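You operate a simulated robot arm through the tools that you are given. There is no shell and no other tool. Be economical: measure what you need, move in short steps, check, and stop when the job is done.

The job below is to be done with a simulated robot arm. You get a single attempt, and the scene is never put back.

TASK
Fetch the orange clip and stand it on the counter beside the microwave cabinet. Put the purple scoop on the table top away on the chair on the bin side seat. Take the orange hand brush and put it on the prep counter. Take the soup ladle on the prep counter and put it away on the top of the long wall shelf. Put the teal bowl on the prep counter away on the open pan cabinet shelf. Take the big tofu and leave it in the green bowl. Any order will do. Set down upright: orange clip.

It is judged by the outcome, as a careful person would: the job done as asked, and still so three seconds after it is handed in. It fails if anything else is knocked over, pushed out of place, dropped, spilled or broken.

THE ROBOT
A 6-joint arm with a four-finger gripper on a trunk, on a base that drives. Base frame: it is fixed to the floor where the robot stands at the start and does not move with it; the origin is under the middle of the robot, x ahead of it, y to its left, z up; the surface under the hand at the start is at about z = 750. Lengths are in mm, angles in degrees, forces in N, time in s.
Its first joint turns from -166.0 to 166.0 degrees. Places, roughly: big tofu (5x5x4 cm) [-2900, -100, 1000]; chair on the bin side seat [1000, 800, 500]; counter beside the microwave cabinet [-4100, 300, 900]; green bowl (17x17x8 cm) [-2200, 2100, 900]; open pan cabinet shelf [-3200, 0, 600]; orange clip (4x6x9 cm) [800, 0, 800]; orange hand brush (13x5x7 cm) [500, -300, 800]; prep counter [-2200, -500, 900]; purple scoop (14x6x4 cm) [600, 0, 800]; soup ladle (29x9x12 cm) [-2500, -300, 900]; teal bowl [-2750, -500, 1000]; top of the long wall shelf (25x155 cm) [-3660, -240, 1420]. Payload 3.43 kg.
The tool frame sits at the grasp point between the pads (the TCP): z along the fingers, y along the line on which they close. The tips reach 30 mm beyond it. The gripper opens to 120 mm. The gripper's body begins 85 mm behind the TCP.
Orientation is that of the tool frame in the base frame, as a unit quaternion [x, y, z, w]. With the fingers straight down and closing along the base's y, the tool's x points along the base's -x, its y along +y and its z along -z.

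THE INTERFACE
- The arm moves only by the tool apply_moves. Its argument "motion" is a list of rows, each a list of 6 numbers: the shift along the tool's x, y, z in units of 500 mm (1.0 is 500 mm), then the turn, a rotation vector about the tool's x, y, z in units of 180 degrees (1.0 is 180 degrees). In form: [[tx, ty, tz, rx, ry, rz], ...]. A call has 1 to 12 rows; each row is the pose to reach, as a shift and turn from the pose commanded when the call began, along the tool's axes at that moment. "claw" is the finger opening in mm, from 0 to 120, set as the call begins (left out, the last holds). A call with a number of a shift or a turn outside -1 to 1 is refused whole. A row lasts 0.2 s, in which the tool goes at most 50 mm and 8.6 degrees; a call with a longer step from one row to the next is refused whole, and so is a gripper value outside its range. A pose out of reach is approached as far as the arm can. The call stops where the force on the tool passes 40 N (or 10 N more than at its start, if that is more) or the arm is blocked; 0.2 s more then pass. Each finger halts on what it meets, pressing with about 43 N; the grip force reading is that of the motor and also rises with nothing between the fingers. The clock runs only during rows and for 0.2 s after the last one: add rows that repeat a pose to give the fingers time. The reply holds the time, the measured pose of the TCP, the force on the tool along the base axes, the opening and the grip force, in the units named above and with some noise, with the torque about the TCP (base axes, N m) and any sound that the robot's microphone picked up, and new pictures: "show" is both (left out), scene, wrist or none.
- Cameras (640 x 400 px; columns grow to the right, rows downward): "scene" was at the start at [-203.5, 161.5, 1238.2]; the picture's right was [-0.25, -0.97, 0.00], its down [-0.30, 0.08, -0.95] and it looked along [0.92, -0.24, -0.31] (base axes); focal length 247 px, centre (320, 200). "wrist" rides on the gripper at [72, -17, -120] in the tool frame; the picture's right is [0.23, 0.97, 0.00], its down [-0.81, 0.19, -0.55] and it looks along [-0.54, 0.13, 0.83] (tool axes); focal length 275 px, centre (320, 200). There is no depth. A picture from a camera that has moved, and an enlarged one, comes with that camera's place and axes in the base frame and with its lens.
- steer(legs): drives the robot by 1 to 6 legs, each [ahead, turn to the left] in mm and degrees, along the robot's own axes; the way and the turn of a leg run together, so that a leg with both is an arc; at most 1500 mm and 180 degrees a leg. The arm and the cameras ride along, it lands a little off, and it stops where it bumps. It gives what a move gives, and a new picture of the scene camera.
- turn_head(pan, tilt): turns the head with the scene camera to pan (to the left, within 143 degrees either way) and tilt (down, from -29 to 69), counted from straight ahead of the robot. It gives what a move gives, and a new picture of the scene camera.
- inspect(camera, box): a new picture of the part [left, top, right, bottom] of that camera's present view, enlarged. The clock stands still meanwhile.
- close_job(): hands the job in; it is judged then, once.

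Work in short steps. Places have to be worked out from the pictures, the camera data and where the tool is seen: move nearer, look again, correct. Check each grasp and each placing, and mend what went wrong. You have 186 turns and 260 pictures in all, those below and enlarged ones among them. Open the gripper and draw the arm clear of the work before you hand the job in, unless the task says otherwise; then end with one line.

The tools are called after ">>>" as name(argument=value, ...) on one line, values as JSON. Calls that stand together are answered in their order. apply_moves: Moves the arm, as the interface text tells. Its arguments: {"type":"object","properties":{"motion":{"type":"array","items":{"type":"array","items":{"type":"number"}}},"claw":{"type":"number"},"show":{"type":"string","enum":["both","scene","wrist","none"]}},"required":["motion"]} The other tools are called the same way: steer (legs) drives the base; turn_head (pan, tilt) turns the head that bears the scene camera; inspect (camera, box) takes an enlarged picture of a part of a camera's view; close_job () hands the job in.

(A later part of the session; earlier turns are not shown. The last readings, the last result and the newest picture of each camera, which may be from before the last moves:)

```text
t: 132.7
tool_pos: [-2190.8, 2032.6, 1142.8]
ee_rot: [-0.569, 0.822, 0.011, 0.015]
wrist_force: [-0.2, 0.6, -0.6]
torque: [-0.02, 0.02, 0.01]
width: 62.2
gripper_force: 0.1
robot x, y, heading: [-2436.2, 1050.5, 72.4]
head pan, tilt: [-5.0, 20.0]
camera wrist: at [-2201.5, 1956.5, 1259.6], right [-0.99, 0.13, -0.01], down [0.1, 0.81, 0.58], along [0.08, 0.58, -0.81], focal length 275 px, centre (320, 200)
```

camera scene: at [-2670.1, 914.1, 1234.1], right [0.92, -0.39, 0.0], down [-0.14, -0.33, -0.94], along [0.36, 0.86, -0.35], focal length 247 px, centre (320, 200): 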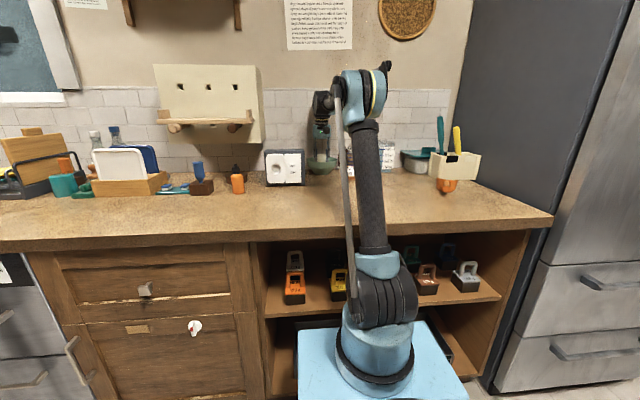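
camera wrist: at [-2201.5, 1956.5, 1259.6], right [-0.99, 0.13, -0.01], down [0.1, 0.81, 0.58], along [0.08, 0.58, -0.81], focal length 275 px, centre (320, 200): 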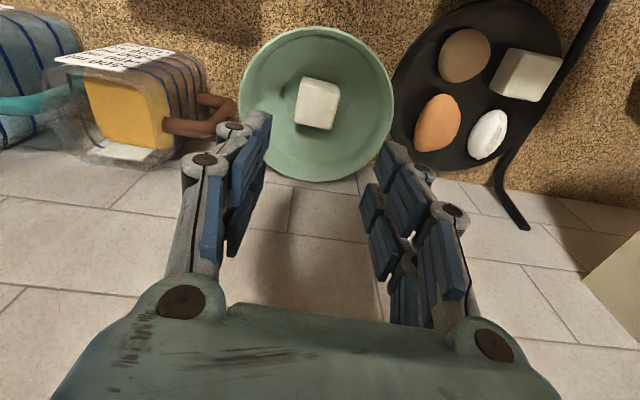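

Tofu is in the bowl. I retract the arm over the robot's front before driving.

>>> apply_moves(motion=[[0.09, -0.004, 0, 0, 0, 0], [0.18, -0.008, 0, 0, 0, 0], [0.27, -0.012, 0, 0, 0, 0], [0.36, -0.016, 0, 0, 0, 0], [0.45, -0.02, 0, 0, 0, 0], [0.54, -0.025, 0, 0, 0, 0], [0.63, -0.03, 0, 0, 0, 0], [0.72, -0.035, 0, 0, 0, 0], [0.81, -0.04, 0, 0, 0, 0]], show="none")

>>> steer(legs=[[-560, 0], [0, 90]])

>>> turn_head(pan=60, tilt=40)

```text
t: 134.7
tool_pos: [-2312.6, 1647.4, 1126.0]
ee_rot: [-0.57, 0.822, 0.011, 0.015]
wrist_force: [-0.5, 1.2, -0.2]
torque: [-0.06, -0.01, -0.01]
width: 62.0
gripper_force: 0.0
robot x, y, heading: [-2434.7, 1046.6, 72.5]
head pan, tilt: [-5.0, 20.0]
```

```text
t: 142.2
tool_pos: [-3204.3, 641.8, 1124.6]
ee_rot: [0.984, -0.179, -0.02, -0.003]
wrist_force: [0.9, 0.4, 0.4]
torque: [0.03, 0.01, -0.02]
width: 62.1
gripper_force: 0.0
robot x, y, heading: [-2605.7, 531.1, 162.4]
head pan, tilt: [-5.0, 20.0]
camera scene: at [-2466.0, 294.6, 1234.0], right [0.39, 0.92, 0.0], down [0.33, -0.14, -0.94], along [-0.86, 0.36, -0.35], focal length 247 px, centre (320, 200)
```

scene: 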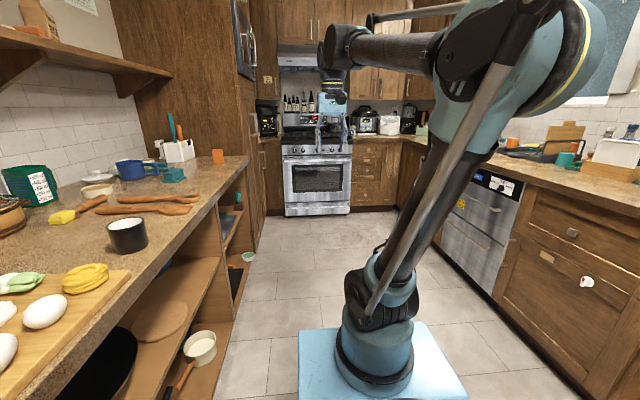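

```text
t: 143.6
tool_pos: [-3190.4, 638.5, 1133.9]
ee_rot: [0.984, -0.177, -0.026, -0.004]
wrist_force: [0.2, 1.2, 0.1]
torque: [0.0, -0.03, 0.03]
width: 62.3
gripper_force: 0.0
robot x, y, heading: [-2605.9, 528.0, 162.2]
head pan, tilt: [60.0, 40.0]
camera scene: at [-2442.5, 201.4, 1203.3], right [-0.67, 0.74, -0.01], down [0.48, 0.43, -0.76], along [-0.56, -0.52, -0.65], focal length 247 px, centre (320, 200)
```

scene: 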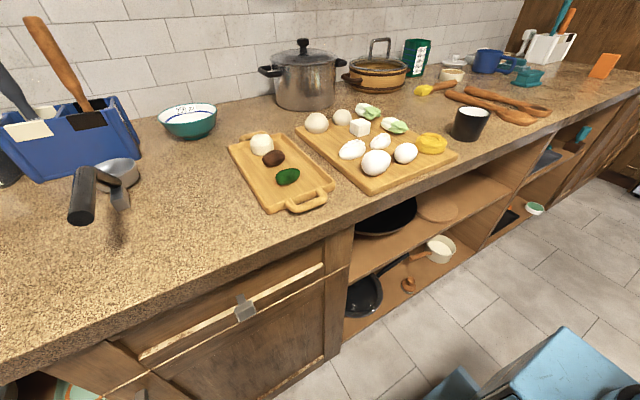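

Good view. I zoom in on the pan cabinet shelf and the ladle/bowl.

>>> inspect(camera="scene", box=[340, 140, 540, 265])

>>> inspect(camera="scene", box=[40, 80, 240, 220])

```text
3.20 times, centred on (440, 202) of scene
camera zoom: at [-2442.5, 201.4, 1203.3], right [-0.67, 0.74, -0.01], down [0.48, 0.43, -0.76], along [-0.56, -0.52, -0.65], focal length 791 px, centre (-64, 192)
```

zoom: 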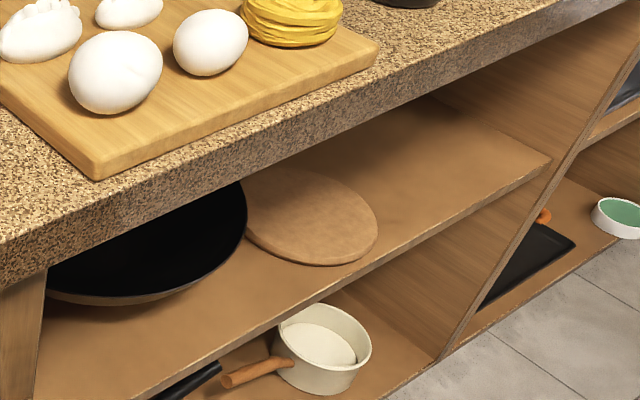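

```text
2.86 times, centred on (140, 150) of scene
camera zoom: at [-2442.5, 201.4, 1203.3], right [-0.67, 0.74, -0.01], down [0.48, 0.43, -0.76], along [-0.56, -0.52, -0.65], focal length 706 px, centre (834, 343)
```

zoom: 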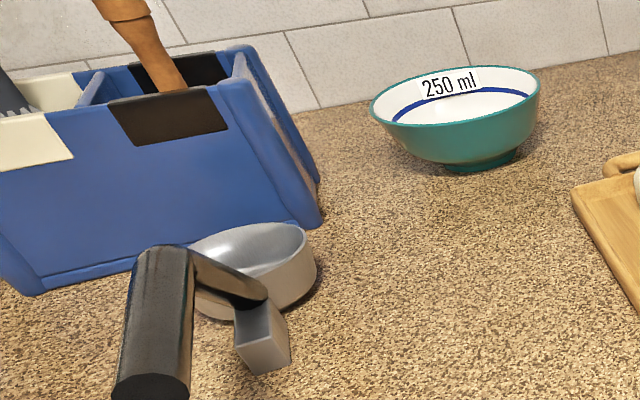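

The shelf has a free patch right of the cork mat, around (-3404,112). The bowl is about 146 mm wide at (-2663,-440). I back up nearer to the counter beside the bowl.

>>> steer(legs=[[0, -20], [-420, 0], [0, 20]])

>>> turn_head(pan=75, tilt=35)

```text
t: 148.6
tool_pos: [-2856.9, 379.2, 1133.3]
ee_rot: [0.984, -0.177, -0.025, -0.003]
wrist_force: [-0.4, -0.4, -0.3]
torque: [0.03, -0.01, 0.01]
width: 62.0
gripper_force: 0.1
robot x, y, heading: [-2268.5, 274.8, 162.4]
head pan, tilt: [60.0, 40.0]
camera scene: at [-2107.1, -53.5, 1203.3], right [-0.67, 0.74, -0.01], down [0.48, 0.43, -0.76], along [-0.56, -0.52, -0.65], focal length 247 px, centre (320, 200)
```

scene: 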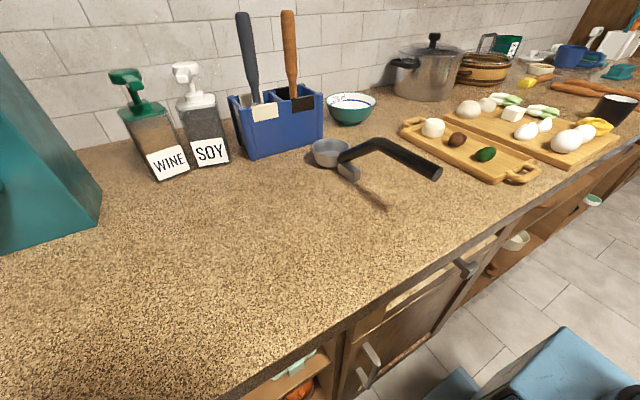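

```text
t: 149.4
tool_pos: [-2845.6, 375.8, 1139.9]
ee_rot: [0.983, -0.178, -0.031, -0.005]
wrist_force: [-0.1, 0.4, 1.2]
torque: [-0.02, 0.03, -0.02]
width: 61.8
gripper_force: 0.0
robot x, y, heading: [-2270.6, 274.5, 162.5]
head pan, tilt: [75.0, 35.0]
camera scene: at [-2092.1, -70.2, 1211.1], right [-0.84, 0.54, -0.01], down [0.32, 0.48, -0.82], along [-0.43, -0.69, -0.58], focal length 247 px, centre (320, 200)
```

scene: 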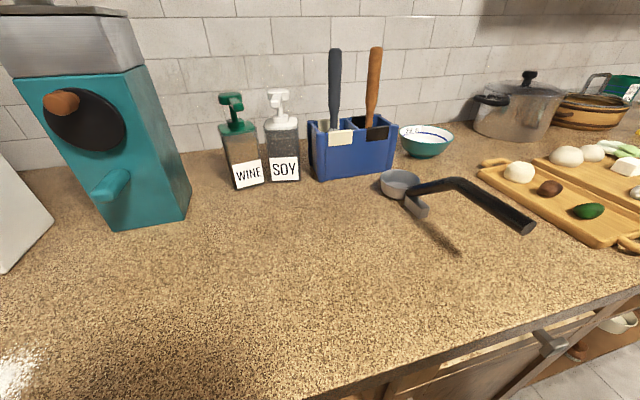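

The ladle's handle stands in front of the bowl, so I do the ladle first: its handle's level part runs from about (-2414,-124) to a bend at (-2437,-225) near z 1017. I swing the hand over it, high, to look.

>>> apply_moves(motion=[[0.044, 0.072, -0.04, 0, 0, -0.028], [0.089, 0.145, -0.08, 0, 0, -0.056], [0.133, 0.217, -0.12, 0, 0, -0.083], [0.177, 0.289, -0.16, 0, 0, -0.111], [0.221, 0.361, -0.19, 0, 0, -0.139], [0.266, 0.434, -0.22, 0, 0, -0.167], [0.31, 0.506, -0.242, 0, 0, -0.194], [0.354, 0.578, -0.242, 0, 0, -0.222]], show="none")

```text
t: 151.2
tool_pos: [-2771.5, 40.6, 1251.7]
ee_rot: [0.985, 0.17, -0.028, -0.015]
wrist_force: [1.2, 0.8, 0.0]
torque: [-0.08, 0.05, -0.02]
width: 62.0
gripper_force: 0.1
robot x, y, heading: [-2267.7, 275.1, 162.5]
head pan, tilt: [75.0, 35.0]
```

Continuing the swing to above the handle.

>>> apply_moves(motion=[[0.053, 0.071, 0, 0, 0, -0.032], [0.105, 0.141, 0, 0, 0, -0.065], [0.158, 0.212, 0, 0, 0, -0.097], [0.211, 0.283, 0, 0, 0, -0.13], [0.263, 0.353, 0, 0, 0, -0.162], [0.316, 0.424, 0, 0, 0, -0.195], [0.369, 0.495, 0, 0, 0, -0.227], [0.421, 0.565, 0, 0, 0, -0.26], [0.474, 0.636, 0, 0, 0, -0.292]], claw=80, show="wrist")

```text
t: 153.2
tool_pos: [-2442.8, -179.9, 1227.3]
ee_rot: [0.808, 0.588, -0.018, -0.026]
wrist_force: [0.2, 0.6, 0.0]
torque: [-0.05, -0.06, 0.01]
width: 80.0
gripper_force: 0.1
robot x, y, heading: [-2267.2, 273.9, 162.4]
head pan, tilt: [75.0, 35.0]
camera wrist: at [-2429.9, -108.6, 1348.3], right [0.99, -0.08, -0.06], down [-0.04, -0.84, 0.54], along [-0.09, -0.53, -0.84], focal length 275 px, centre (320, 200)
```

wrist: 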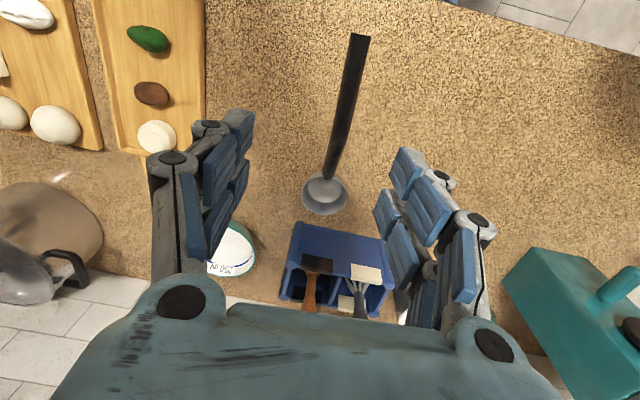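

The handle runs along about 76.6°, and I'll grip it near its inner end at (-2426,-194). I'll come in nearly level from the −x side so that the same grasp works at the high shelf. First level and shift aside.

>>> apply_moves(motion=[[-0.015, -0.076, 0.02, -0.0202, -0.0005, -0.025], [-0.03, -0.152, 0.045, -0.0202, -0.0005, -0.025], [-0.044, -0.228, 0.068, -0.0202, -0.0005, -0.025]], show="none")

>>> apply_moves(motion=[[0, 0, 0, -0.0432, 0, 0], [0, 0, 0, -0.0864, 0, 0], [0, 0, 0, -0.1296, 0, 0], [0, 0, 0, -0.1728, 0, 0], [0, 0, 0, -0.216, 0, 0], [0, 0, 0, -0.2592, 0, 0], [0, 0, 0, -0.3024, 0, 0], [0, 0, 0, -0.3456, 0, 0], [0, 0, 0, -0.389, 0, 0]], show="both")

```text
t: 154.0
tool_pos: [-2561.4, -165.7, 1201.8]
ee_rot: [0.784, 0.62, -0.001, 0.0]
wrist_force: [0.0, 0.0, 0.7]
torque: [-0.02, 0.02, 0.0]
width: 80.1
gripper_force: 0.1
robot x, y, heading: [-2266.9, 275.4, 162.3]
head pan, tilt: [75.0, 35.0]
```

```text
t: 156.0
tool_pos: [-2560.3, -166.4, 1200.9]
ee_rot: [0.642, 0.507, 0.356, 0.452]
wrist_force: [-0.1, -0.3, 0.1]
torque: [-0.03, 0.02, 0.02]
width: 80.1
gripper_force: 0.1
robot x, y, heading: [-2265.7, 274.6, 162.5]
head pan, tilt: [75.0, 35.0]
camera scene: at [-2091.9, -70.3, 1211.1], right [-0.84, 0.54, -0.01], down [0.32, 0.48, -0.82], along [-0.43, -0.69, -0.58], focal length 247 px, centre (320, 200)
camera wrist: at [-2660.5, -67.4, 1225.6], right [0.37, 0.15, 0.92], down [-0.63, -0.68, 0.37], along [0.68, -0.72, -0.16], focal length 275 px, centre (320, 200)
```

scene: 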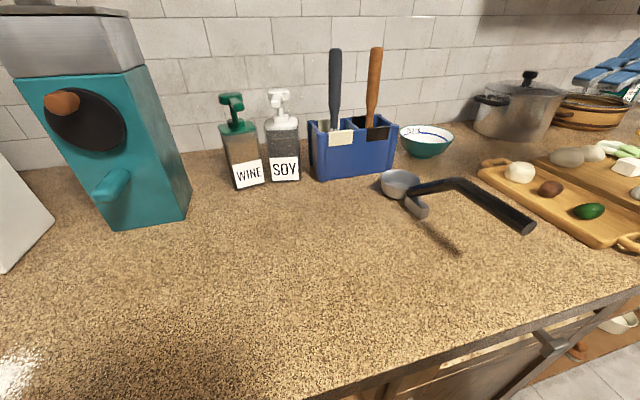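
wrist: 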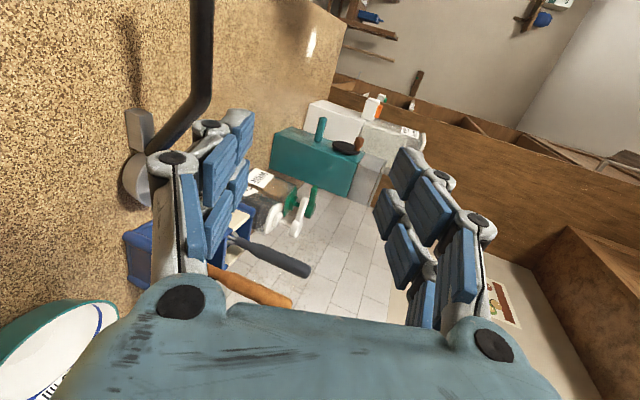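

The grip line checks out. I move to the pre-grasp point, 110 mm short of the handle.

>>> apply_moves(motion=[[0.002, -0.063, 0.04, 0, 0, 0], [0.004, -0.126, 0.08, 0, 0, 0], [0.006, -0.189, 0.12, 0, 0, 0], [0.008, -0.252, 0.16, 0, 0, 0]], show="wrist")

>>> turn_head(pan=70, tilt=25)

```text
t: 157.0
tool_pos: [-2529.2, -168.8, 1054.5]
ee_rot: [0.643, 0.507, 0.355, 0.451]
wrist_force: [-0.5, -0.5, -0.1]
torque: [0.0, -0.02, -0.02]
width: 79.8
gripper_force: 0.1
robot x, y, heading: [-2268.2, 275.2, 162.3]
head pan, tilt: [75.0, 35.0]
camera wrist: at [-2627.5, -71.4, 1079.8], right [0.38, 0.15, 0.92], down [-0.63, -0.68, 0.37], along [0.68, -0.72, -0.16], focal length 275 px, centre (320, 200)
```

wrist: 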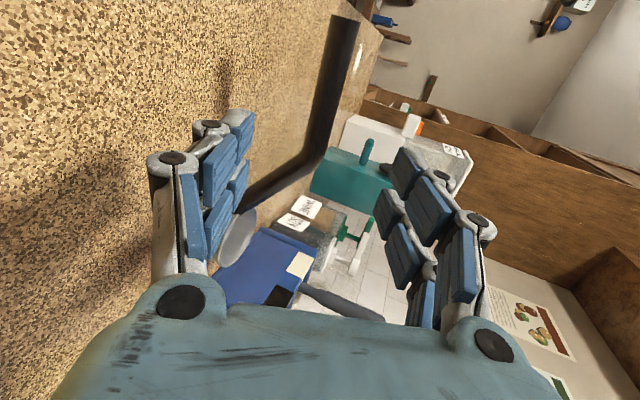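

```text
t: 157.7
tool_pos: [-2528.5, -169.5, 1056.4]
ee_rot: [0.643, 0.506, 0.356, 0.451]
wrist_force: [-0.3, -0.2, 0.2]
torque: [0.02, 0.02, 0.03]
width: 80.0
gripper_force: 0.0
robot x, y, heading: [-2268.6, 273.3, 162.5]
head pan, tilt: [70.0, 25.0]
camera scene: at [-2100.9, -69.1, 1226.7], right [-0.79, 0.61, -0.01], down [0.27, 0.33, -0.9], along [-0.55, -0.72, -0.43], focal length 247 px, centre (320, 200)
```

scene: 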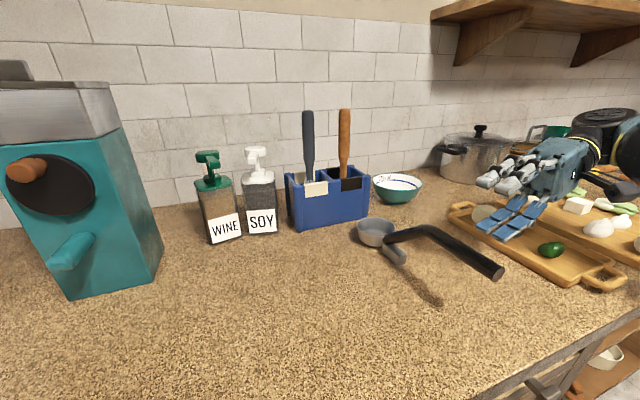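

The handle centre lies at about z 1022 on the line of approach. I advance 110 mm and look.

>>> apply_moves(motion=[[0, 0.006, 0.07, 0, 0, 0], [0, 0.006, 0.14, 0, 0, 0], [0, 0.006, 0.19, 0, 0, 0], [0, 0.006, 0.22, 0, 0, 0]], show="both")

```text
t: 158.7
tool_pos: [-2425.1, -193.5, 1020.1]
ee_rot: [0.642, 0.507, 0.356, 0.451]
wrist_force: [-0.4, 0.2, -0.5]
torque: [-0.02, 0.0, -0.04]
width: 80.0
gripper_force: 0.1
robot x, y, heading: [-2266.0, 275.4, 162.2]
head pan, tilt: [70.0, 25.0]
camera scene: at [-2101.0, -69.1, 1226.7], right [-0.79, 0.61, -0.01], down [0.27, 0.33, -0.9], along [-0.55, -0.72, -0.43], focal length 247 px, centre (320, 200)
camera wrist: at [-2525.8, -95.2, 1045.2], right [0.38, 0.15, 0.92], down [-0.63, -0.68, 0.37], along [0.68, -0.72, -0.16], focal length 275 px, centre (320, 200)
```

scene: 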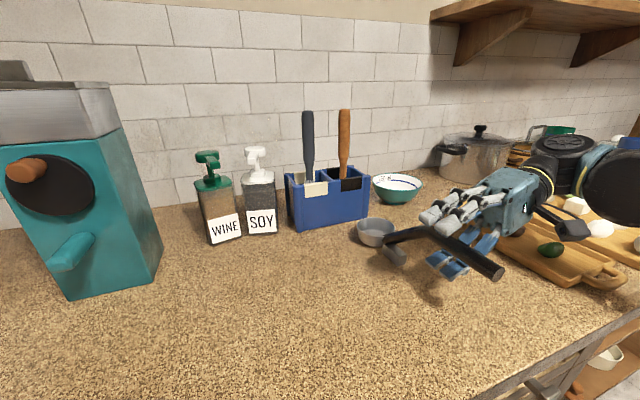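
wrist: 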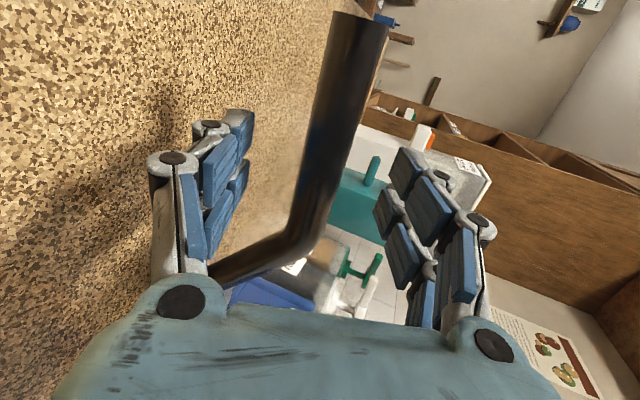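

The handle is between the fingers. I close without moving, then check.

>>> apply_moves(motion=[[0, 0, 0, 0, 0, 0], [0, 0, 0, 0, 0, 0], [0, 0, 0, 0, 0, 0]], claw=0, show="wrist")

```text
t: 159.5
tool_pos: [-2426.2, -192.0, 1020.3]
ee_rot: [0.643, 0.507, 0.356, 0.451]
wrist_force: [0.9, -0.6, 0.4]
torque: [0.23, -0.02, 0.0]
width: 20.7
gripper_force: 43.0
robot x, y, heading: [-2269.9, 276.7, 162.3]
head pan, tilt: [70.0, 25.0]
camera wrist: at [-2526.1, -95.2, 1045.3], right [0.38, 0.15, 0.92], down [-0.63, -0.68, 0.37], along [0.68, -0.72, -0.16], focal length 275 px, centre (320, 200)
```

wrist: 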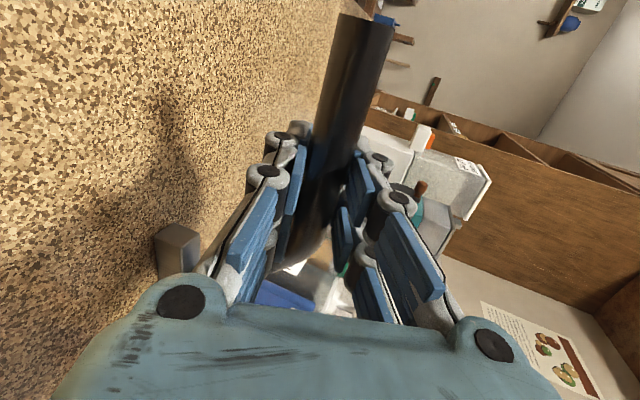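

Gripped at 20.7 mm. I lift vertically.

>>> apply_moves(motion=[[0, 0.04, -0.014, 0, 0, 0], [0, 0.12, -0.043, 0, 0, 0], [0, 0.21, -0.075, 0, 0, 0], [0, 0.3, -0.108, 0, 0, 0], [0, 0.39, -0.14, 0, 0, 0], [0, 0.47, -0.169, 0, 0, 0]], show="both")

```text
t: 160.9
tool_pos: [-2428.4, -194.5, 1269.9]
ee_rot: [0.642, 0.506, 0.357, 0.451]
wrist_force: [-0.5, -0.4, -1.5]
torque: [0.22, -0.06, 0.0]
width: 21.6
gripper_force: 42.9
robot x, y, heading: [-2268.9, 274.0, 162.2]
head pan, tilt: [70.0, 25.0]
camera scene: at [-2101.0, -69.1, 1226.7], right [-0.79, 0.61, -0.01], down [0.27, 0.33, -0.9], along [-0.55, -0.72, -0.43], focal length 247 px, centre (320, 200)
camera wrist: at [-2527.0, -96.1, 1295.6], right [0.38, 0.15, 0.92], down [-0.63, -0.68, 0.37], along [0.68, -0.72, -0.16], focal length 275 px, centre (320, 200)
```

scene: 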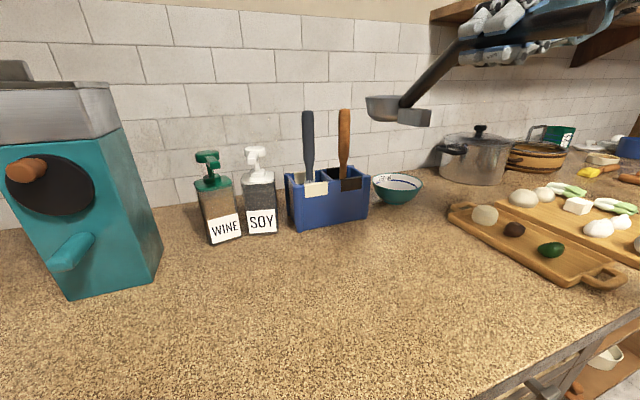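
wrist: 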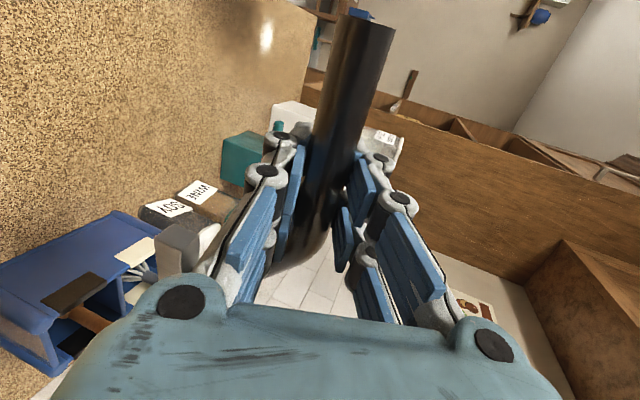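

The ladle is held level. I look at the wall shelf from here to find a free stretch.

>>> turn_head(pan=40, tilt=-8)

```text
t: 161.9
tool_pos: [-2428.7, -194.0, 1269.8]
ee_rot: [0.642, 0.507, 0.355, 0.452]
wrist_force: [-0.2, -0.3, -2.3]
torque: [0.27, -0.02, 0.0]
width: 22.1
gripper_force: 43.1
robot x, y, heading: [-2268.4, 281.7, 162.4]
head pan, tilt: [40.0, -8.0]
camera scene: at [-2124.6, -28.6, 1278.9], right [-0.38, 0.92, -0.01], down [-0.12, -0.06, -0.99], along [-0.92, -0.38, 0.13], focal length 247 px, centre (320, 200)
```

scene: 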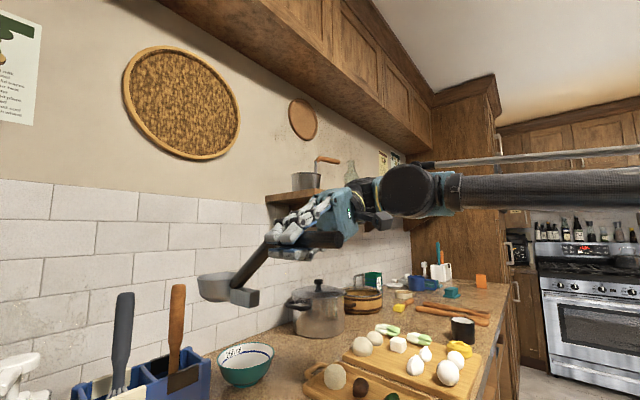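

I drive forward along the counter to bring the shelf's middle beside me.

>>> steer(legs=[[800, 0]])

>>> turn_head(pan=100, tilt=-12)

```text
t: 166.3
tool_pos: [-3198.2, 47.7, 1270.4]
ee_rot: [0.641, 0.509, 0.357, 0.45]
wrist_force: [0.3, -0.1, -2.1]
torque: [0.24, -0.09, 0.02]
width: 20.3
gripper_force: 42.5
robot x, y, heading: [-3042.7, 519.4, 162.7]
head pan, tilt: [40.0, -8.0]
camera scene: at [-2896.5, 215.9, 1278.9], right [-0.39, 0.92, -0.01], down [-0.12, -0.06, -0.99], along [-0.92, -0.38, 0.13], focal length 247 px, centre (320, 200)
```

scene: 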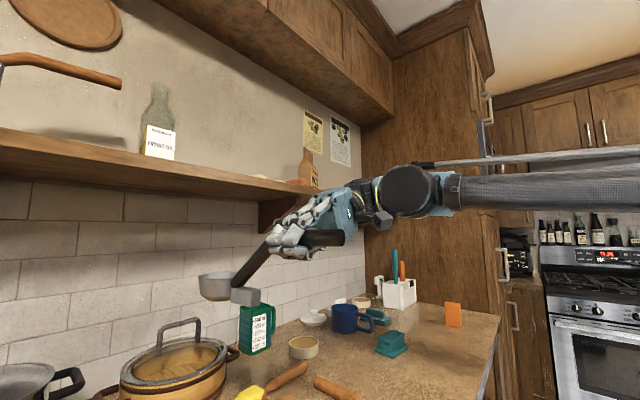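

```text
t: 167.6
tool_pos: [-3183.4, 43.3, 1270.5]
ee_rot: [0.644, 0.511, 0.355, 0.445]
wrist_force: [0.1, 0.7, -1.7]
torque: [0.2, -0.09, 0.01]
width: 20.3
gripper_force: 42.8
robot x, y, heading: [-3041.1, 519.3, 162.6]
head pan, tilt: [100.0, -12.0]
camera scene: at [-2828.0, 166.9, 1285.9], right [-0.99, 0.13, -0.01], down [-0.01, -0.21, -0.98], along [-0.13, -0.97, 0.21], focal length 247 px, centre (320, 200)
```

scene: 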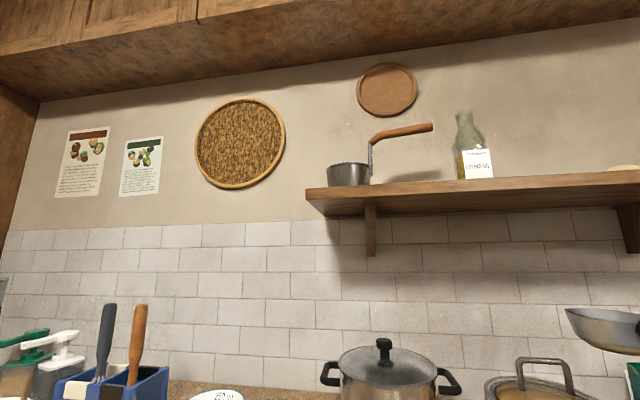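

Bottle at x' −2995 and something flat near −3280. I look farther along the shelf.

>>> turn_head(pan=66, tilt=-5)

>>> inspect(camera="scene", box=[160, 80, 400, 230])

```text
t: 168.6
tool_pos: [-3183.5, 43.0, 1269.9]
ee_rot: [0.644, 0.511, 0.355, 0.445]
wrist_force: [0.0, 0.3, -2.7]
torque: [0.19, -0.05, -0.03]
width: 20.4
gripper_force: 42.8
robot x, y, heading: [-3041.3, 514.6, 162.7]
head pan, tilt: [66.0, -5.0]
camera scene: at [-2875.1, 183.1, 1274.8], right [-0.75, 0.66, -0.01], down [-0.04, -0.07, -1.0], along [-0.66, -0.75, 0.08], focal length 247 px, centre (320, 200)
```

scene: 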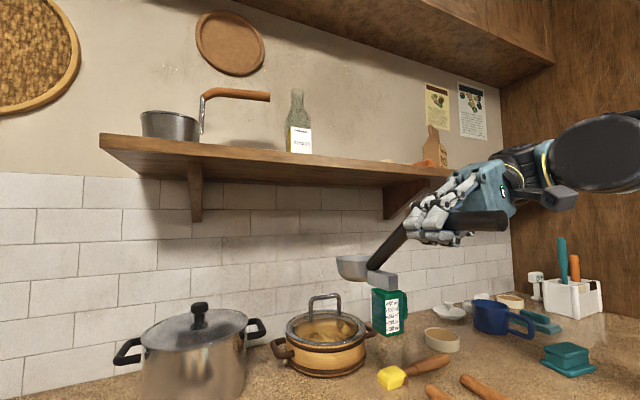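

```text
2.67 times, centred on (280, 155) of scene
camera zoom: at [-2875.1, 183.1, 1274.8], right [-0.75, 0.66, -0.01], down [-0.04, -0.07, -1.0], along [-0.66, -0.75, 0.08], focal length 659 px, centre (427, 320)
```

zoom: 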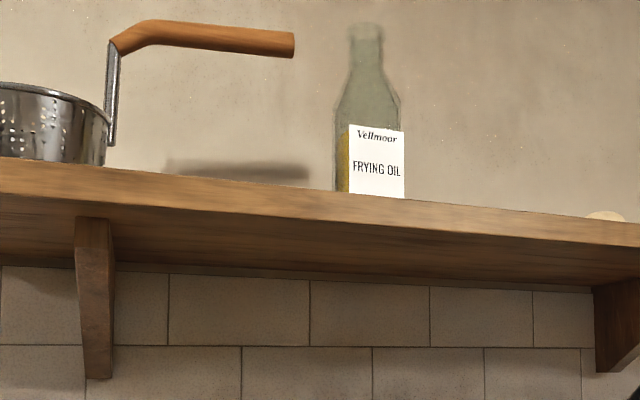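

The far stretch of shelf past the RICE bottle (x' about −3600 to −4100) was empty in my earlier view. I drive on and turn to face the wall there, with the ladle held high.

>>> steer(legs=[[0, -7], [655, 0], [0, 97]])

>>> turn_head(pan=0, tilt=-8)

```text
t: 177.6
tool_pos: [-3162.5, 647.7, 1269.5]
ee_rot: [0.091, 0.817, 0.566, 0.061]
wrist_force: [0.5, 0.6, -2.2]
torque: [0.07, 0.19, 0.0]
width: 20.5
gripper_force: 42.9
robot x, y, heading: [-3646.6, 782.0, -106.7]
head pan, tilt: [66.0, -5.0]
camera scene: at [-3313.7, 956.1, 1274.8], right [-0.65, -0.76, -0.01], down [0.07, -0.04, -1.0], along [0.76, -0.65, 0.08], focal length 247 px, centre (320, 200)
```

scene: 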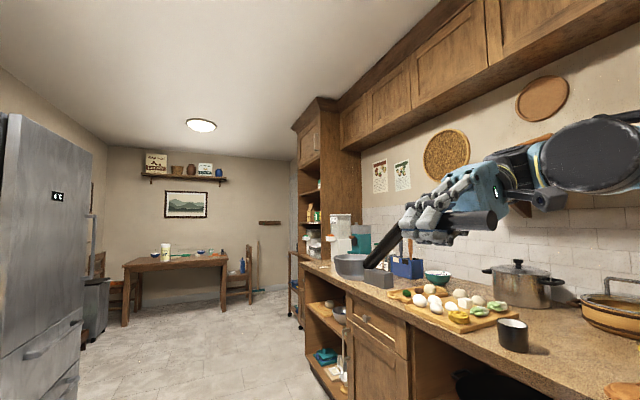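

```text
t: 178.9
tool_pos: [-3157.5, 661.7, 1270.0]
ee_rot: [0.091, 0.82, 0.562, 0.061]
wrist_force: [0.5, 0.1, -1.7]
torque: [0.07, 0.23, 0.02]
width: 20.1
gripper_force: 43.4
robot x, y, heading: [-3644.6, 787.2, -106.6]
head pan, tilt: [0.0, -8.0]
camera scene: at [-3404.5, 931.1, 1278.7], right [-0.96, 0.29, 0.0], down [-0.04, -0.12, -0.99], along [-0.28, -0.95, 0.13], focal length 247 px, centre (320, 200)
```

scene: 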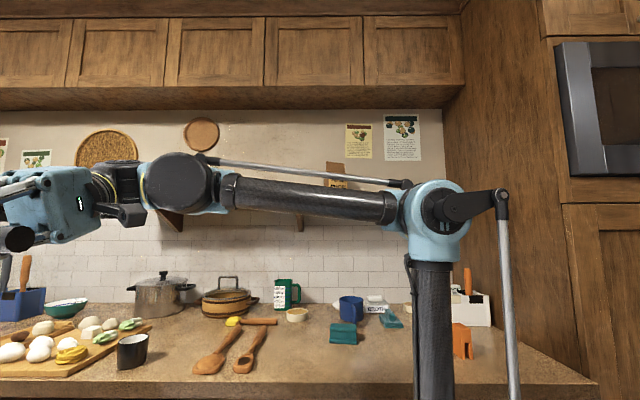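

Axis at (-3706,579). I swing the arm round toward the wall while yawing the tool so that it ends pointing at the wall with the ladle parallel to the shelf. First half.

>>> apply_moves(motion=[[0.0249, -0.0324, -0.0836, 0, -0.0436, 0.0169], [0.0498, -0.0647, -0.1673, 0, -0.0873, 0.0338], [0.0747, -0.0971, -0.2509, 0, -0.1309, 0.0506], [0.0996, -0.1295, -0.3345, 0, -0.1745, 0.0675], [0.1245, -0.1618, -0.4182, 0, -0.2182, 0.0844], [0.1495, -0.1942, -0.5018, 0, -0.2618, 0.1013], [0.1744, -0.2265, -0.5855, 0, -0.3055, 0.1182], [0.1993, -0.2589, -0.6691, 0, -0.3491, 0.1351], [0.2242, -0.2913, -0.7527, 0, -0.3927, 0.1519], [0.2491, -0.3236, -0.8364, 0, -0.4364, 0.1688], [0.274, -0.356, -0.92, 0, -0.48, 0.1857]], show="scene")

```text
t: 181.3
tool_pos: [-3402.3, 208.6, 1270.8]
ee_rot: [0.656, 0.5, 0.342, 0.45]
wrist_force: [0.2, -0.3, -1.4]
torque: [0.21, -0.07, -0.02]
width: 20.1
gripper_force: 43.2
robot x, y, heading: [-3646.6, 789.1, -106.9]
head pan, tilt: [0.0, -8.0]
camera scene: at [-3404.7, 931.1, 1278.7], right [-0.96, 0.29, 0.0], down [-0.04, -0.12, -0.99], along [-0.28, -0.95, 0.13], focal length 247 px, centre (320, 200)
```

scene: 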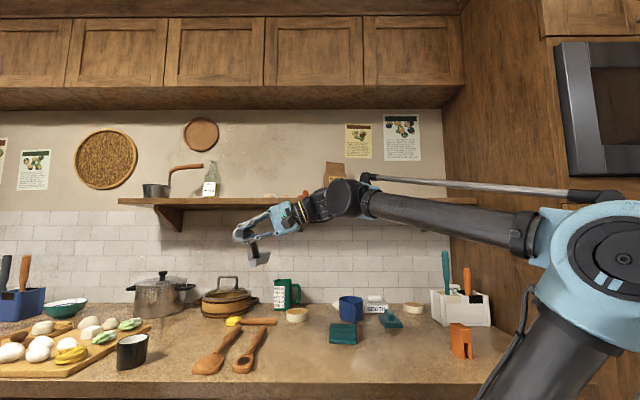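

The wrist would end too close to the column from here, so I first back off 150 mm, then complete the turn.

>>> steer(legs=[[-150, 0]])

```text
t: 182.7
tool_pos: [-3357.7, 354.6, 1271.9]
ee_rot: [0.656, 0.501, 0.343, 0.449]
wrist_force: [-0.3, 0.6, -2.2]
torque: [0.24, -0.09, 0.0]
width: 19.8
gripper_force: 42.4
robot x, y, heading: [-3602.8, 930.3, -106.6]
head pan, tilt: [0.0, -8.0]
camera scene: at [-3361.7, 1075.7, 1278.7], right [-0.96, 0.29, 0.0], down [-0.04, -0.12, -0.99], along [-0.28, -0.95, 0.13], focal length 247 px, centre (320, 200)
```

scene: 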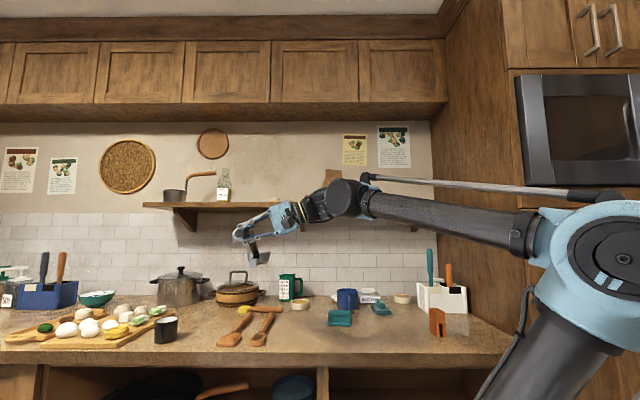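

Now the second half of the swing, bulging outward.

>>> apply_moves(motion=[[-0.0711, -0.0149, -0.0383, 0, -0.0355, 0.0137], [-0.1423, -0.0297, -0.0766, 0, -0.071, 0.0274], [-0.2134, -0.0446, -0.1149, 0, -0.1065, 0.0411], [-0.2846, -0.0594, -0.1531, 0, -0.142, 0.0549], [-0.3557, -0.0743, -0.1914, 0, -0.1775, 0.0686], [-0.4269, -0.0891, -0.2297, 0, -0.213, 0.0823], [-0.498, -0.104, -0.268, 0, -0.2485, 0.096]], show="none")

```text
t: 184.3
tool_pos: [-3559.3, 165.2, 1279.7]
ee_rot: [0.799, 0.193, 0.128, 0.555]
wrist_force: [-0.1, -0.2, -1.1]
torque: [0.1, -0.17, -0.02]
width: 20.0
gripper_force: 42.7
robot x, y, heading: [-3605.5, 933.6, -106.6]
head pan, tilt: [0.0, -8.0]
```

Second part, raising a little as well.

>>> apply_moves(motion=[[-0.0763, 0.0085, -0.0468, 0.0003, -0.0289, 0.0108], [-0.1525, 0.017, -0.0935, 0.0006, -0.0578, 0.0217], [-0.2288, 0.0255, -0.1403, 0.0009, -0.0866, 0.0325], [-0.305, 0.034, -0.187, 0.0012, -0.1155, 0.0433], [-0.3813, 0.0425, -0.2338, 0.0015, -0.1444, 0.0541], [-0.4575, 0.051, -0.2805, 0.0018, -0.1733, 0.065], [-0.5338, 0.0595, -0.3273, 0.0021, -0.2021, 0.0758], [-0.61, 0.068, -0.374, 0.0025, -0.231, 0.0866]], show="both")

```text
t: 186.1
tool_pos: [-3903.1, 175.6, 1381.6]
ee_rot: [0.813, -0.123, -0.091, 0.562]
wrist_force: [-0.5, 0.1, -1.6]
torque: [-0.05, -0.21, 0.02]
width: 20.1
gripper_force: 43.2
robot x, y, heading: [-3602.4, 929.7, -106.4]
head pan, tilt: [0.0, -8.0]
camera scene: at [-3361.7, 1075.9, 1278.7], right [-0.96, 0.29, 0.0], down [-0.04, -0.12, -0.99], along [-0.28, -0.95, 0.13], focal length 247 px, centre (320, 200)
camera wrist: at [-3798.5, 267.1, 1408.1], right [0.13, -0.4, 0.91], down [-0.63, 0.67, 0.38], along [-0.76, -0.62, -0.17], focal length 275 px, centre (320, 200)
```

scene: 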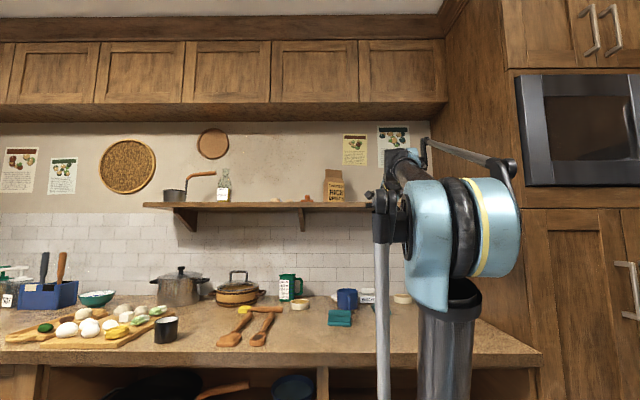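
wrist: 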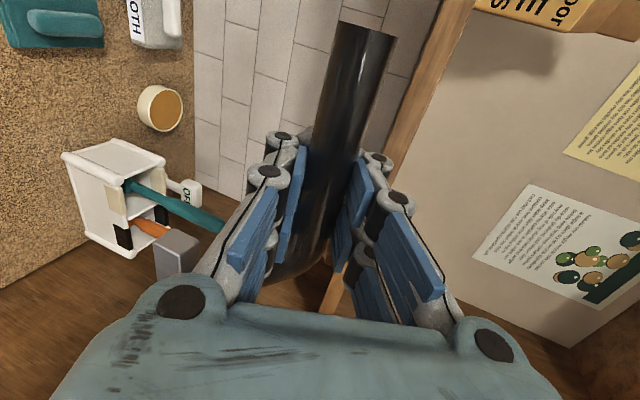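

I see the shelf strip and RICE box; the space past it is empty. I raise the hand to clear the shelf.

>>> apply_moves(motion=[[-0.001, 0.08, -0.03, 0, 0, 0], [-0.002, 0.16, -0.06, 0, 0, 0], [-0.003, 0.24, -0.09, 0, 0, 0], [-0.004, 0.32, -0.12, 0, 0, 0], [-0.004, 0.375, -0.141, 0, 0, 0]], show="both")

```text
t: 187.3
tool_pos: [-3902.7, 173.8, 1583.2]
ee_rot: [0.813, -0.122, -0.093, 0.562]
wrist_force: [-0.7, 0.1, -0.7]
torque: [-0.05, -0.21, -0.03]
width: 20.2
gripper_force: 42.6
robot x, y, heading: [-3600.9, 930.2, -106.4]
head pan, tilt: [0.0, -8.0]
camera scene: at [-3361.8, 1075.9, 1278.7], right [-0.96, 0.29, 0.0], down [-0.04, -0.12, -0.99], along [-0.28, -0.95, 0.13], focal length 247 px, centre (320, 200)
camera wrist: at [-3796.9, 266.8, 1608.6], right [0.13, -0.4, 0.91], down [-0.63, 0.67, 0.38], along [-0.76, -0.62, -0.17], focal length 275 px, centre (320, 200)
```

scene: 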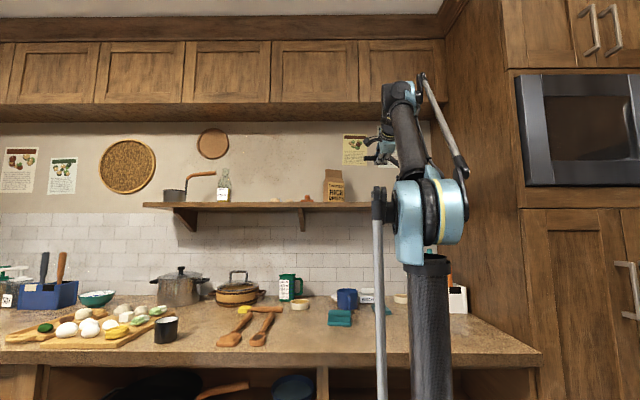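
wrist: 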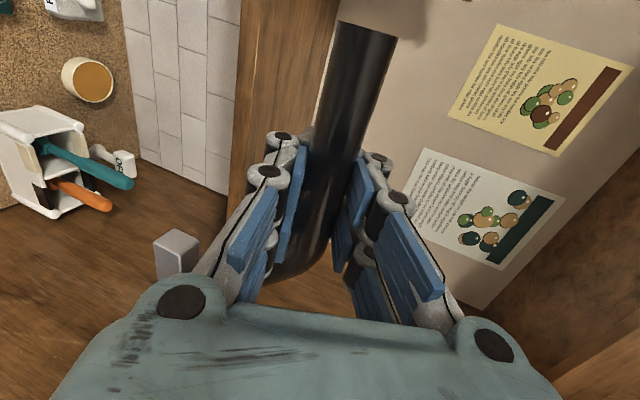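

The shelf top is visible and empty here; the front edge is at y' ≈ −1200 and the wall ≈ −1490. I drive forward 190 mm, carrying the ladle over the shelf.

>>> steer(legs=[[190, 0]])

>>> inspect(camera="wrist", box=[0, 0, 640, 400])

```text
t: 188.9
tool_pos: [-3955.0, -10.7, 1582.6]
ee_rot: [0.813, -0.122, -0.092, 0.562]
wrist_force: [-0.2, 0.2, -1.3]
torque: [-0.05, -0.19, -0.01]
width: 20.1
gripper_force: 43.0
robot x, y, heading: [-3656.2, 748.7, -106.3]
head pan, tilt: [0.0, -8.0]
camera scene: at [-3417.1, 891.4, 1278.7], right [-0.96, 0.28, 0.0], down [-0.04, -0.12, -0.99], along [-0.28, -0.95, 0.13], focal length 247 px, centre (320, 200)
```

scene: 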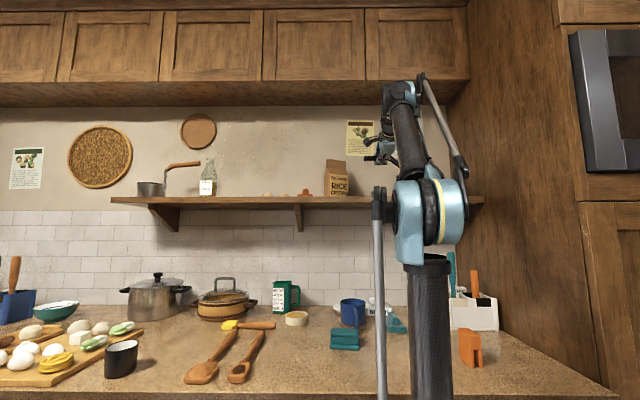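

```text
1.00 times, centred on (320, 200) of wrist (not enlarged: the box is as wide or as high as the picture)
camera zoom: at [-3850.9, 81.7, 1608.1], right [0.13, -0.4, 0.91], down [-0.63, 0.67, 0.38], along [-0.76, -0.62, -0.17], focal length 275 px, centre (320, 200)
```

zoom: 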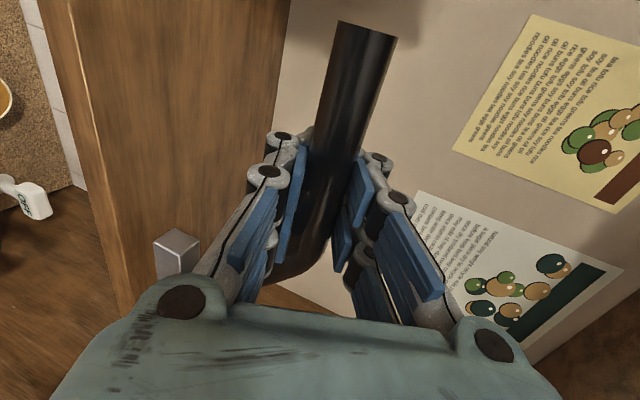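

Stub and cup are over the plank. I move another 105 mm toward the wall, then start lowering.

>>> apply_moves(motion=[[0, 0.025, 0.065, 0, 0, 0], [0, 0.05, 0.13, 0, 0, 0], [0, 0.074, 0.196, 0, 0, 0]], show="wrist")

```text
t: 189.7
tool_pos: [-3979.9, -90.8, 1593.4]
ee_rot: [0.809, -0.121, -0.093, 0.567]
wrist_force: [1.3, 1.3, -0.9]
torque: [-0.04, -0.19, 0.0]
width: 20.0
gripper_force: 43.2
robot x, y, heading: [-3656.1, 749.2, -106.7]
head pan, tilt: [0.0, -8.0]
camera wrist: at [-3875.0, 1.5, 1617.8], right [0.13, -0.39, 0.91], down [-0.63, 0.68, 0.38], along [-0.76, -0.63, -0.16], focal length 275 px, centre (320, 200)
```

wrist: 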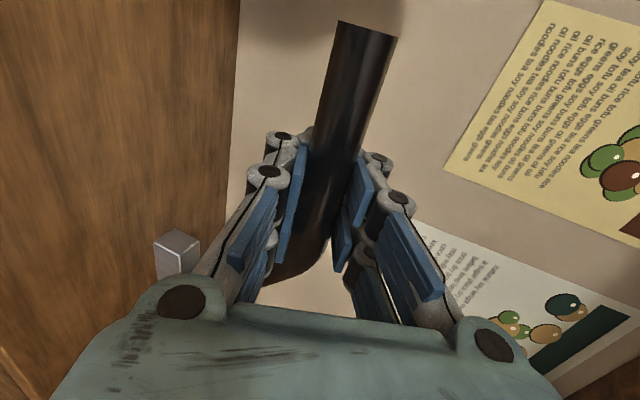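

Position is good (y' ≈ −1304). I lower and creep down to contact.

>>> apply_moves(motion=[[0, -0.037, 0.014, 0, 0, 0], [0, -0.065, 0.0245, 0, 0, 0], [0, -0.08, 0.03, 0, 0, 0], [0, -0.088, 0.033, 0, 0, 0], [0, -0.094, 0.0352, 0, 0, 0], [0, -0.1, 0.0375, 0, 0, 0], [0, -0.106, 0.0397, 0, 0, 0], [0, -0.112, 0.042, 0, 0, 0], [0, -0.118, 0.0442, 0, 0, 0]], show="wrist")

```text
t: 191.7
tool_pos: [-3980.1, -92.0, 1530.2]
ee_rot: [0.809, -0.121, -0.092, 0.568]
wrist_force: [0.2, -0.3, -2.0]
torque: [-0.07, -0.23, 0.01]
width: 20.1
gripper_force: 42.7
robot x, y, heading: [-3660.7, 747.1, -106.9]
head pan, tilt: [0.0, -8.0]
camera wrist: at [-3876.8, -0.3, 1554.8], right [0.13, -0.39, 0.91], down [-0.63, 0.68, 0.38], along [-0.76, -0.63, -0.16], focal length 275 px, centre (320, 200)
```

wrist: 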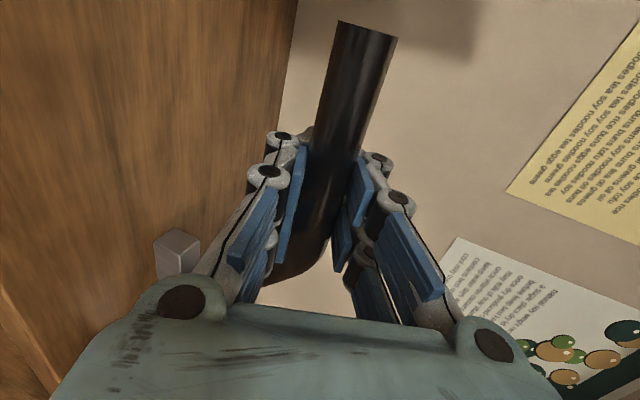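

No contact yet at 1530; I continue creeping.

>>> apply_moves(motion=[[0, -0.006, 0.0022, 0, 0, 0], [0, -0.012, 0.0045, 0, 0, 0], [0, -0.018, 0.0067, 0, 0, 0], [0, -0.024, 0.009, 0, 0, 0], [0, -0.03, 0.0112, 0, 0, 0], [0, -0.036, 0.0135, 0, 0, 0], [0, -0.042, 0.0157, 0, 0, 0], [0, -0.048, 0.018, 0, 0, 0], [0, -0.054, 0.0202, 0, 0, 0]], show="none")

```text
t: 192.6
tool_pos: [-3973.2, -74.2, 1533.3]
ee_rot: [0.805, -0.121, -0.095, 0.573]
wrist_force: [0.4, 0.6, -2.9]
torque: [-0.09, -0.2, -0.04]
width: 19.9
gripper_force: 43.3
robot x, y, heading: [-3659.6, 751.1, -106.3]
head pan, tilt: [0.0, -8.0]
stopped in row 4: the force on the tool passed its limit at 44 N (the readings are from after the stop); the commanded pose is now the measured one
```

Contact at ≈1520. I nudge 18 mm toward the wall again and lower gently to just touching.

>>> apply_moves(motion=[[0, 0.0126, 0.0336, 0, 0, 0], [0, 0.004, 0.037, 0, 0, 0], [0, -0.003, 0.0395, 0, 0, 0], [0, -0.007, 0.041, 0, 0, 0], [0, -0.007, 0.041, 0, 0, 0]], show="none")

```text
t: 193.8
tool_pos: [-3979.6, -91.2, 1523.2]
ee_rot: [0.804, -0.119, -0.094, 0.575]
wrist_force: [4.4, -3.1, 23.2]
torque: [0.47, 1.22, 0.08]
width: 19.8
gripper_force: 43.4
robot x, y, heading: [-3663.1, 746.2, -106.8]
head pan, tilt: [0.0, -8.0]
```

It rests with 23 N; I ease up 2 mm and open the fingers.

>>> apply_moves(motion=[[0, 0.0035, -0.0013, 0, 0, 0], [0, 0.0035, -0.0013, 0, 0, 0]], show="none")

>>> apply_moves(motion=[[0, 0, 0, 0, 0, 0], [0, 0, 0, 0, 0, 0], [0, 0, 0, 0, 0, 0]], claw=50, show="wrist")

```text
t: 194.4
tool_pos: [-3979.6, -92.5, 1524.3]
ee_rot: [0.805, -0.12, -0.093, 0.573]
wrist_force: [1.8, 0.9, 0.3]
torque: [0.08, -0.12, -0.03]
width: 19.7
gripper_force: 42.9
robot x, y, heading: [-3656.2, 746.2, -106.5]
head pan, tilt: [0.0, -8.0]
```

```text
t: 195.2
tool_pos: [-3979.9, -93.9, 1524.0]
ee_rot: [0.805, -0.119, -0.094, 0.573]
wrist_force: [-0.4, 0.1, 0.3]
torque: [0.0, 0.03, 0.01]
width: 50.1
gripper_force: 0.1
robot x, y, heading: [-3659.4, 746.6, -106.4]
head pan, tilt: [0.0, -8.0]
camera wrist: at [-3875.6, 0.3, 1546.8], right [0.14, -0.37, 0.92], down [-0.63, 0.68, 0.37], along [-0.76, -0.63, -0.14], focal length 275 px, centre (320, 200)
```

wrist: 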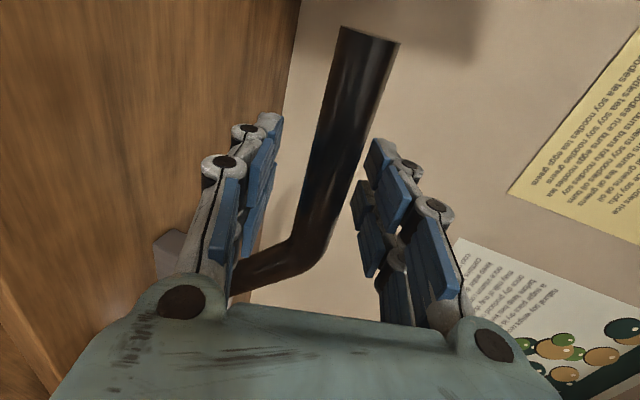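

The ladle stands on its own. I withdraw along the tool axis.

>>> apply_moves(motion=[[0, 0, 0, 0, 0, 0], [0, 0, -0.04, 0, 0, 0], [0, 0, -0.12, 0, 0, 0], [0, 0, -0.21, 0, 0, 0], [0, 0, -0.3, 0, 0, 0], [0, 0, -0.39, 0, 0, 0]], claw=66, show="both")

```text
t: 196.6
tool_pos: [-3922.9, 81.7, 1587.2]
ee_rot: [0.805, -0.121, -0.094, 0.573]
wrist_force: [-0.5, -1.0, -0.4]
torque: [-0.03, 0.0, 0.0]
width: 66.1
gripper_force: 0.1
robot x, y, heading: [-3658.4, 749.4, -106.5]
head pan, tilt: [0.0, -8.0]
camera scene: at [-3417.3, 890.9, 1278.8], right [-0.96, 0.28, 0.0], down [-0.04, -0.12, -0.99], along [-0.28, -0.95, 0.13], focal length 247 px, centre (320, 200)
camera wrist: at [-3818.6, 174.3, 1610.1], right [0.14, -0.38, 0.92], down [-0.63, 0.68, 0.37], along [-0.77, -0.63, -0.14], focal length 275 px, centre (320, 200)
```

scene: 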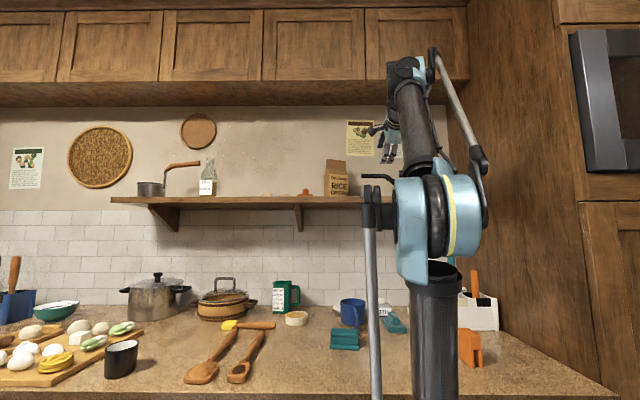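
wrist: 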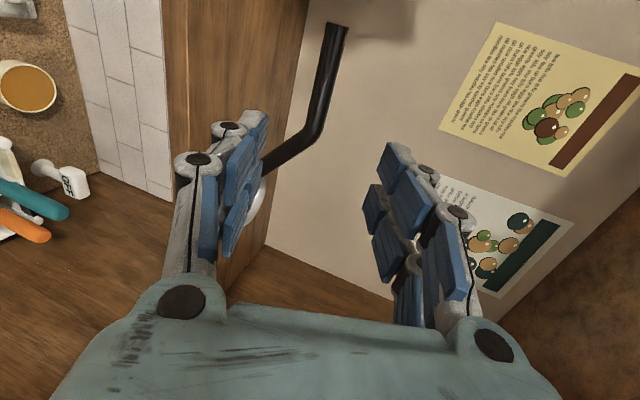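

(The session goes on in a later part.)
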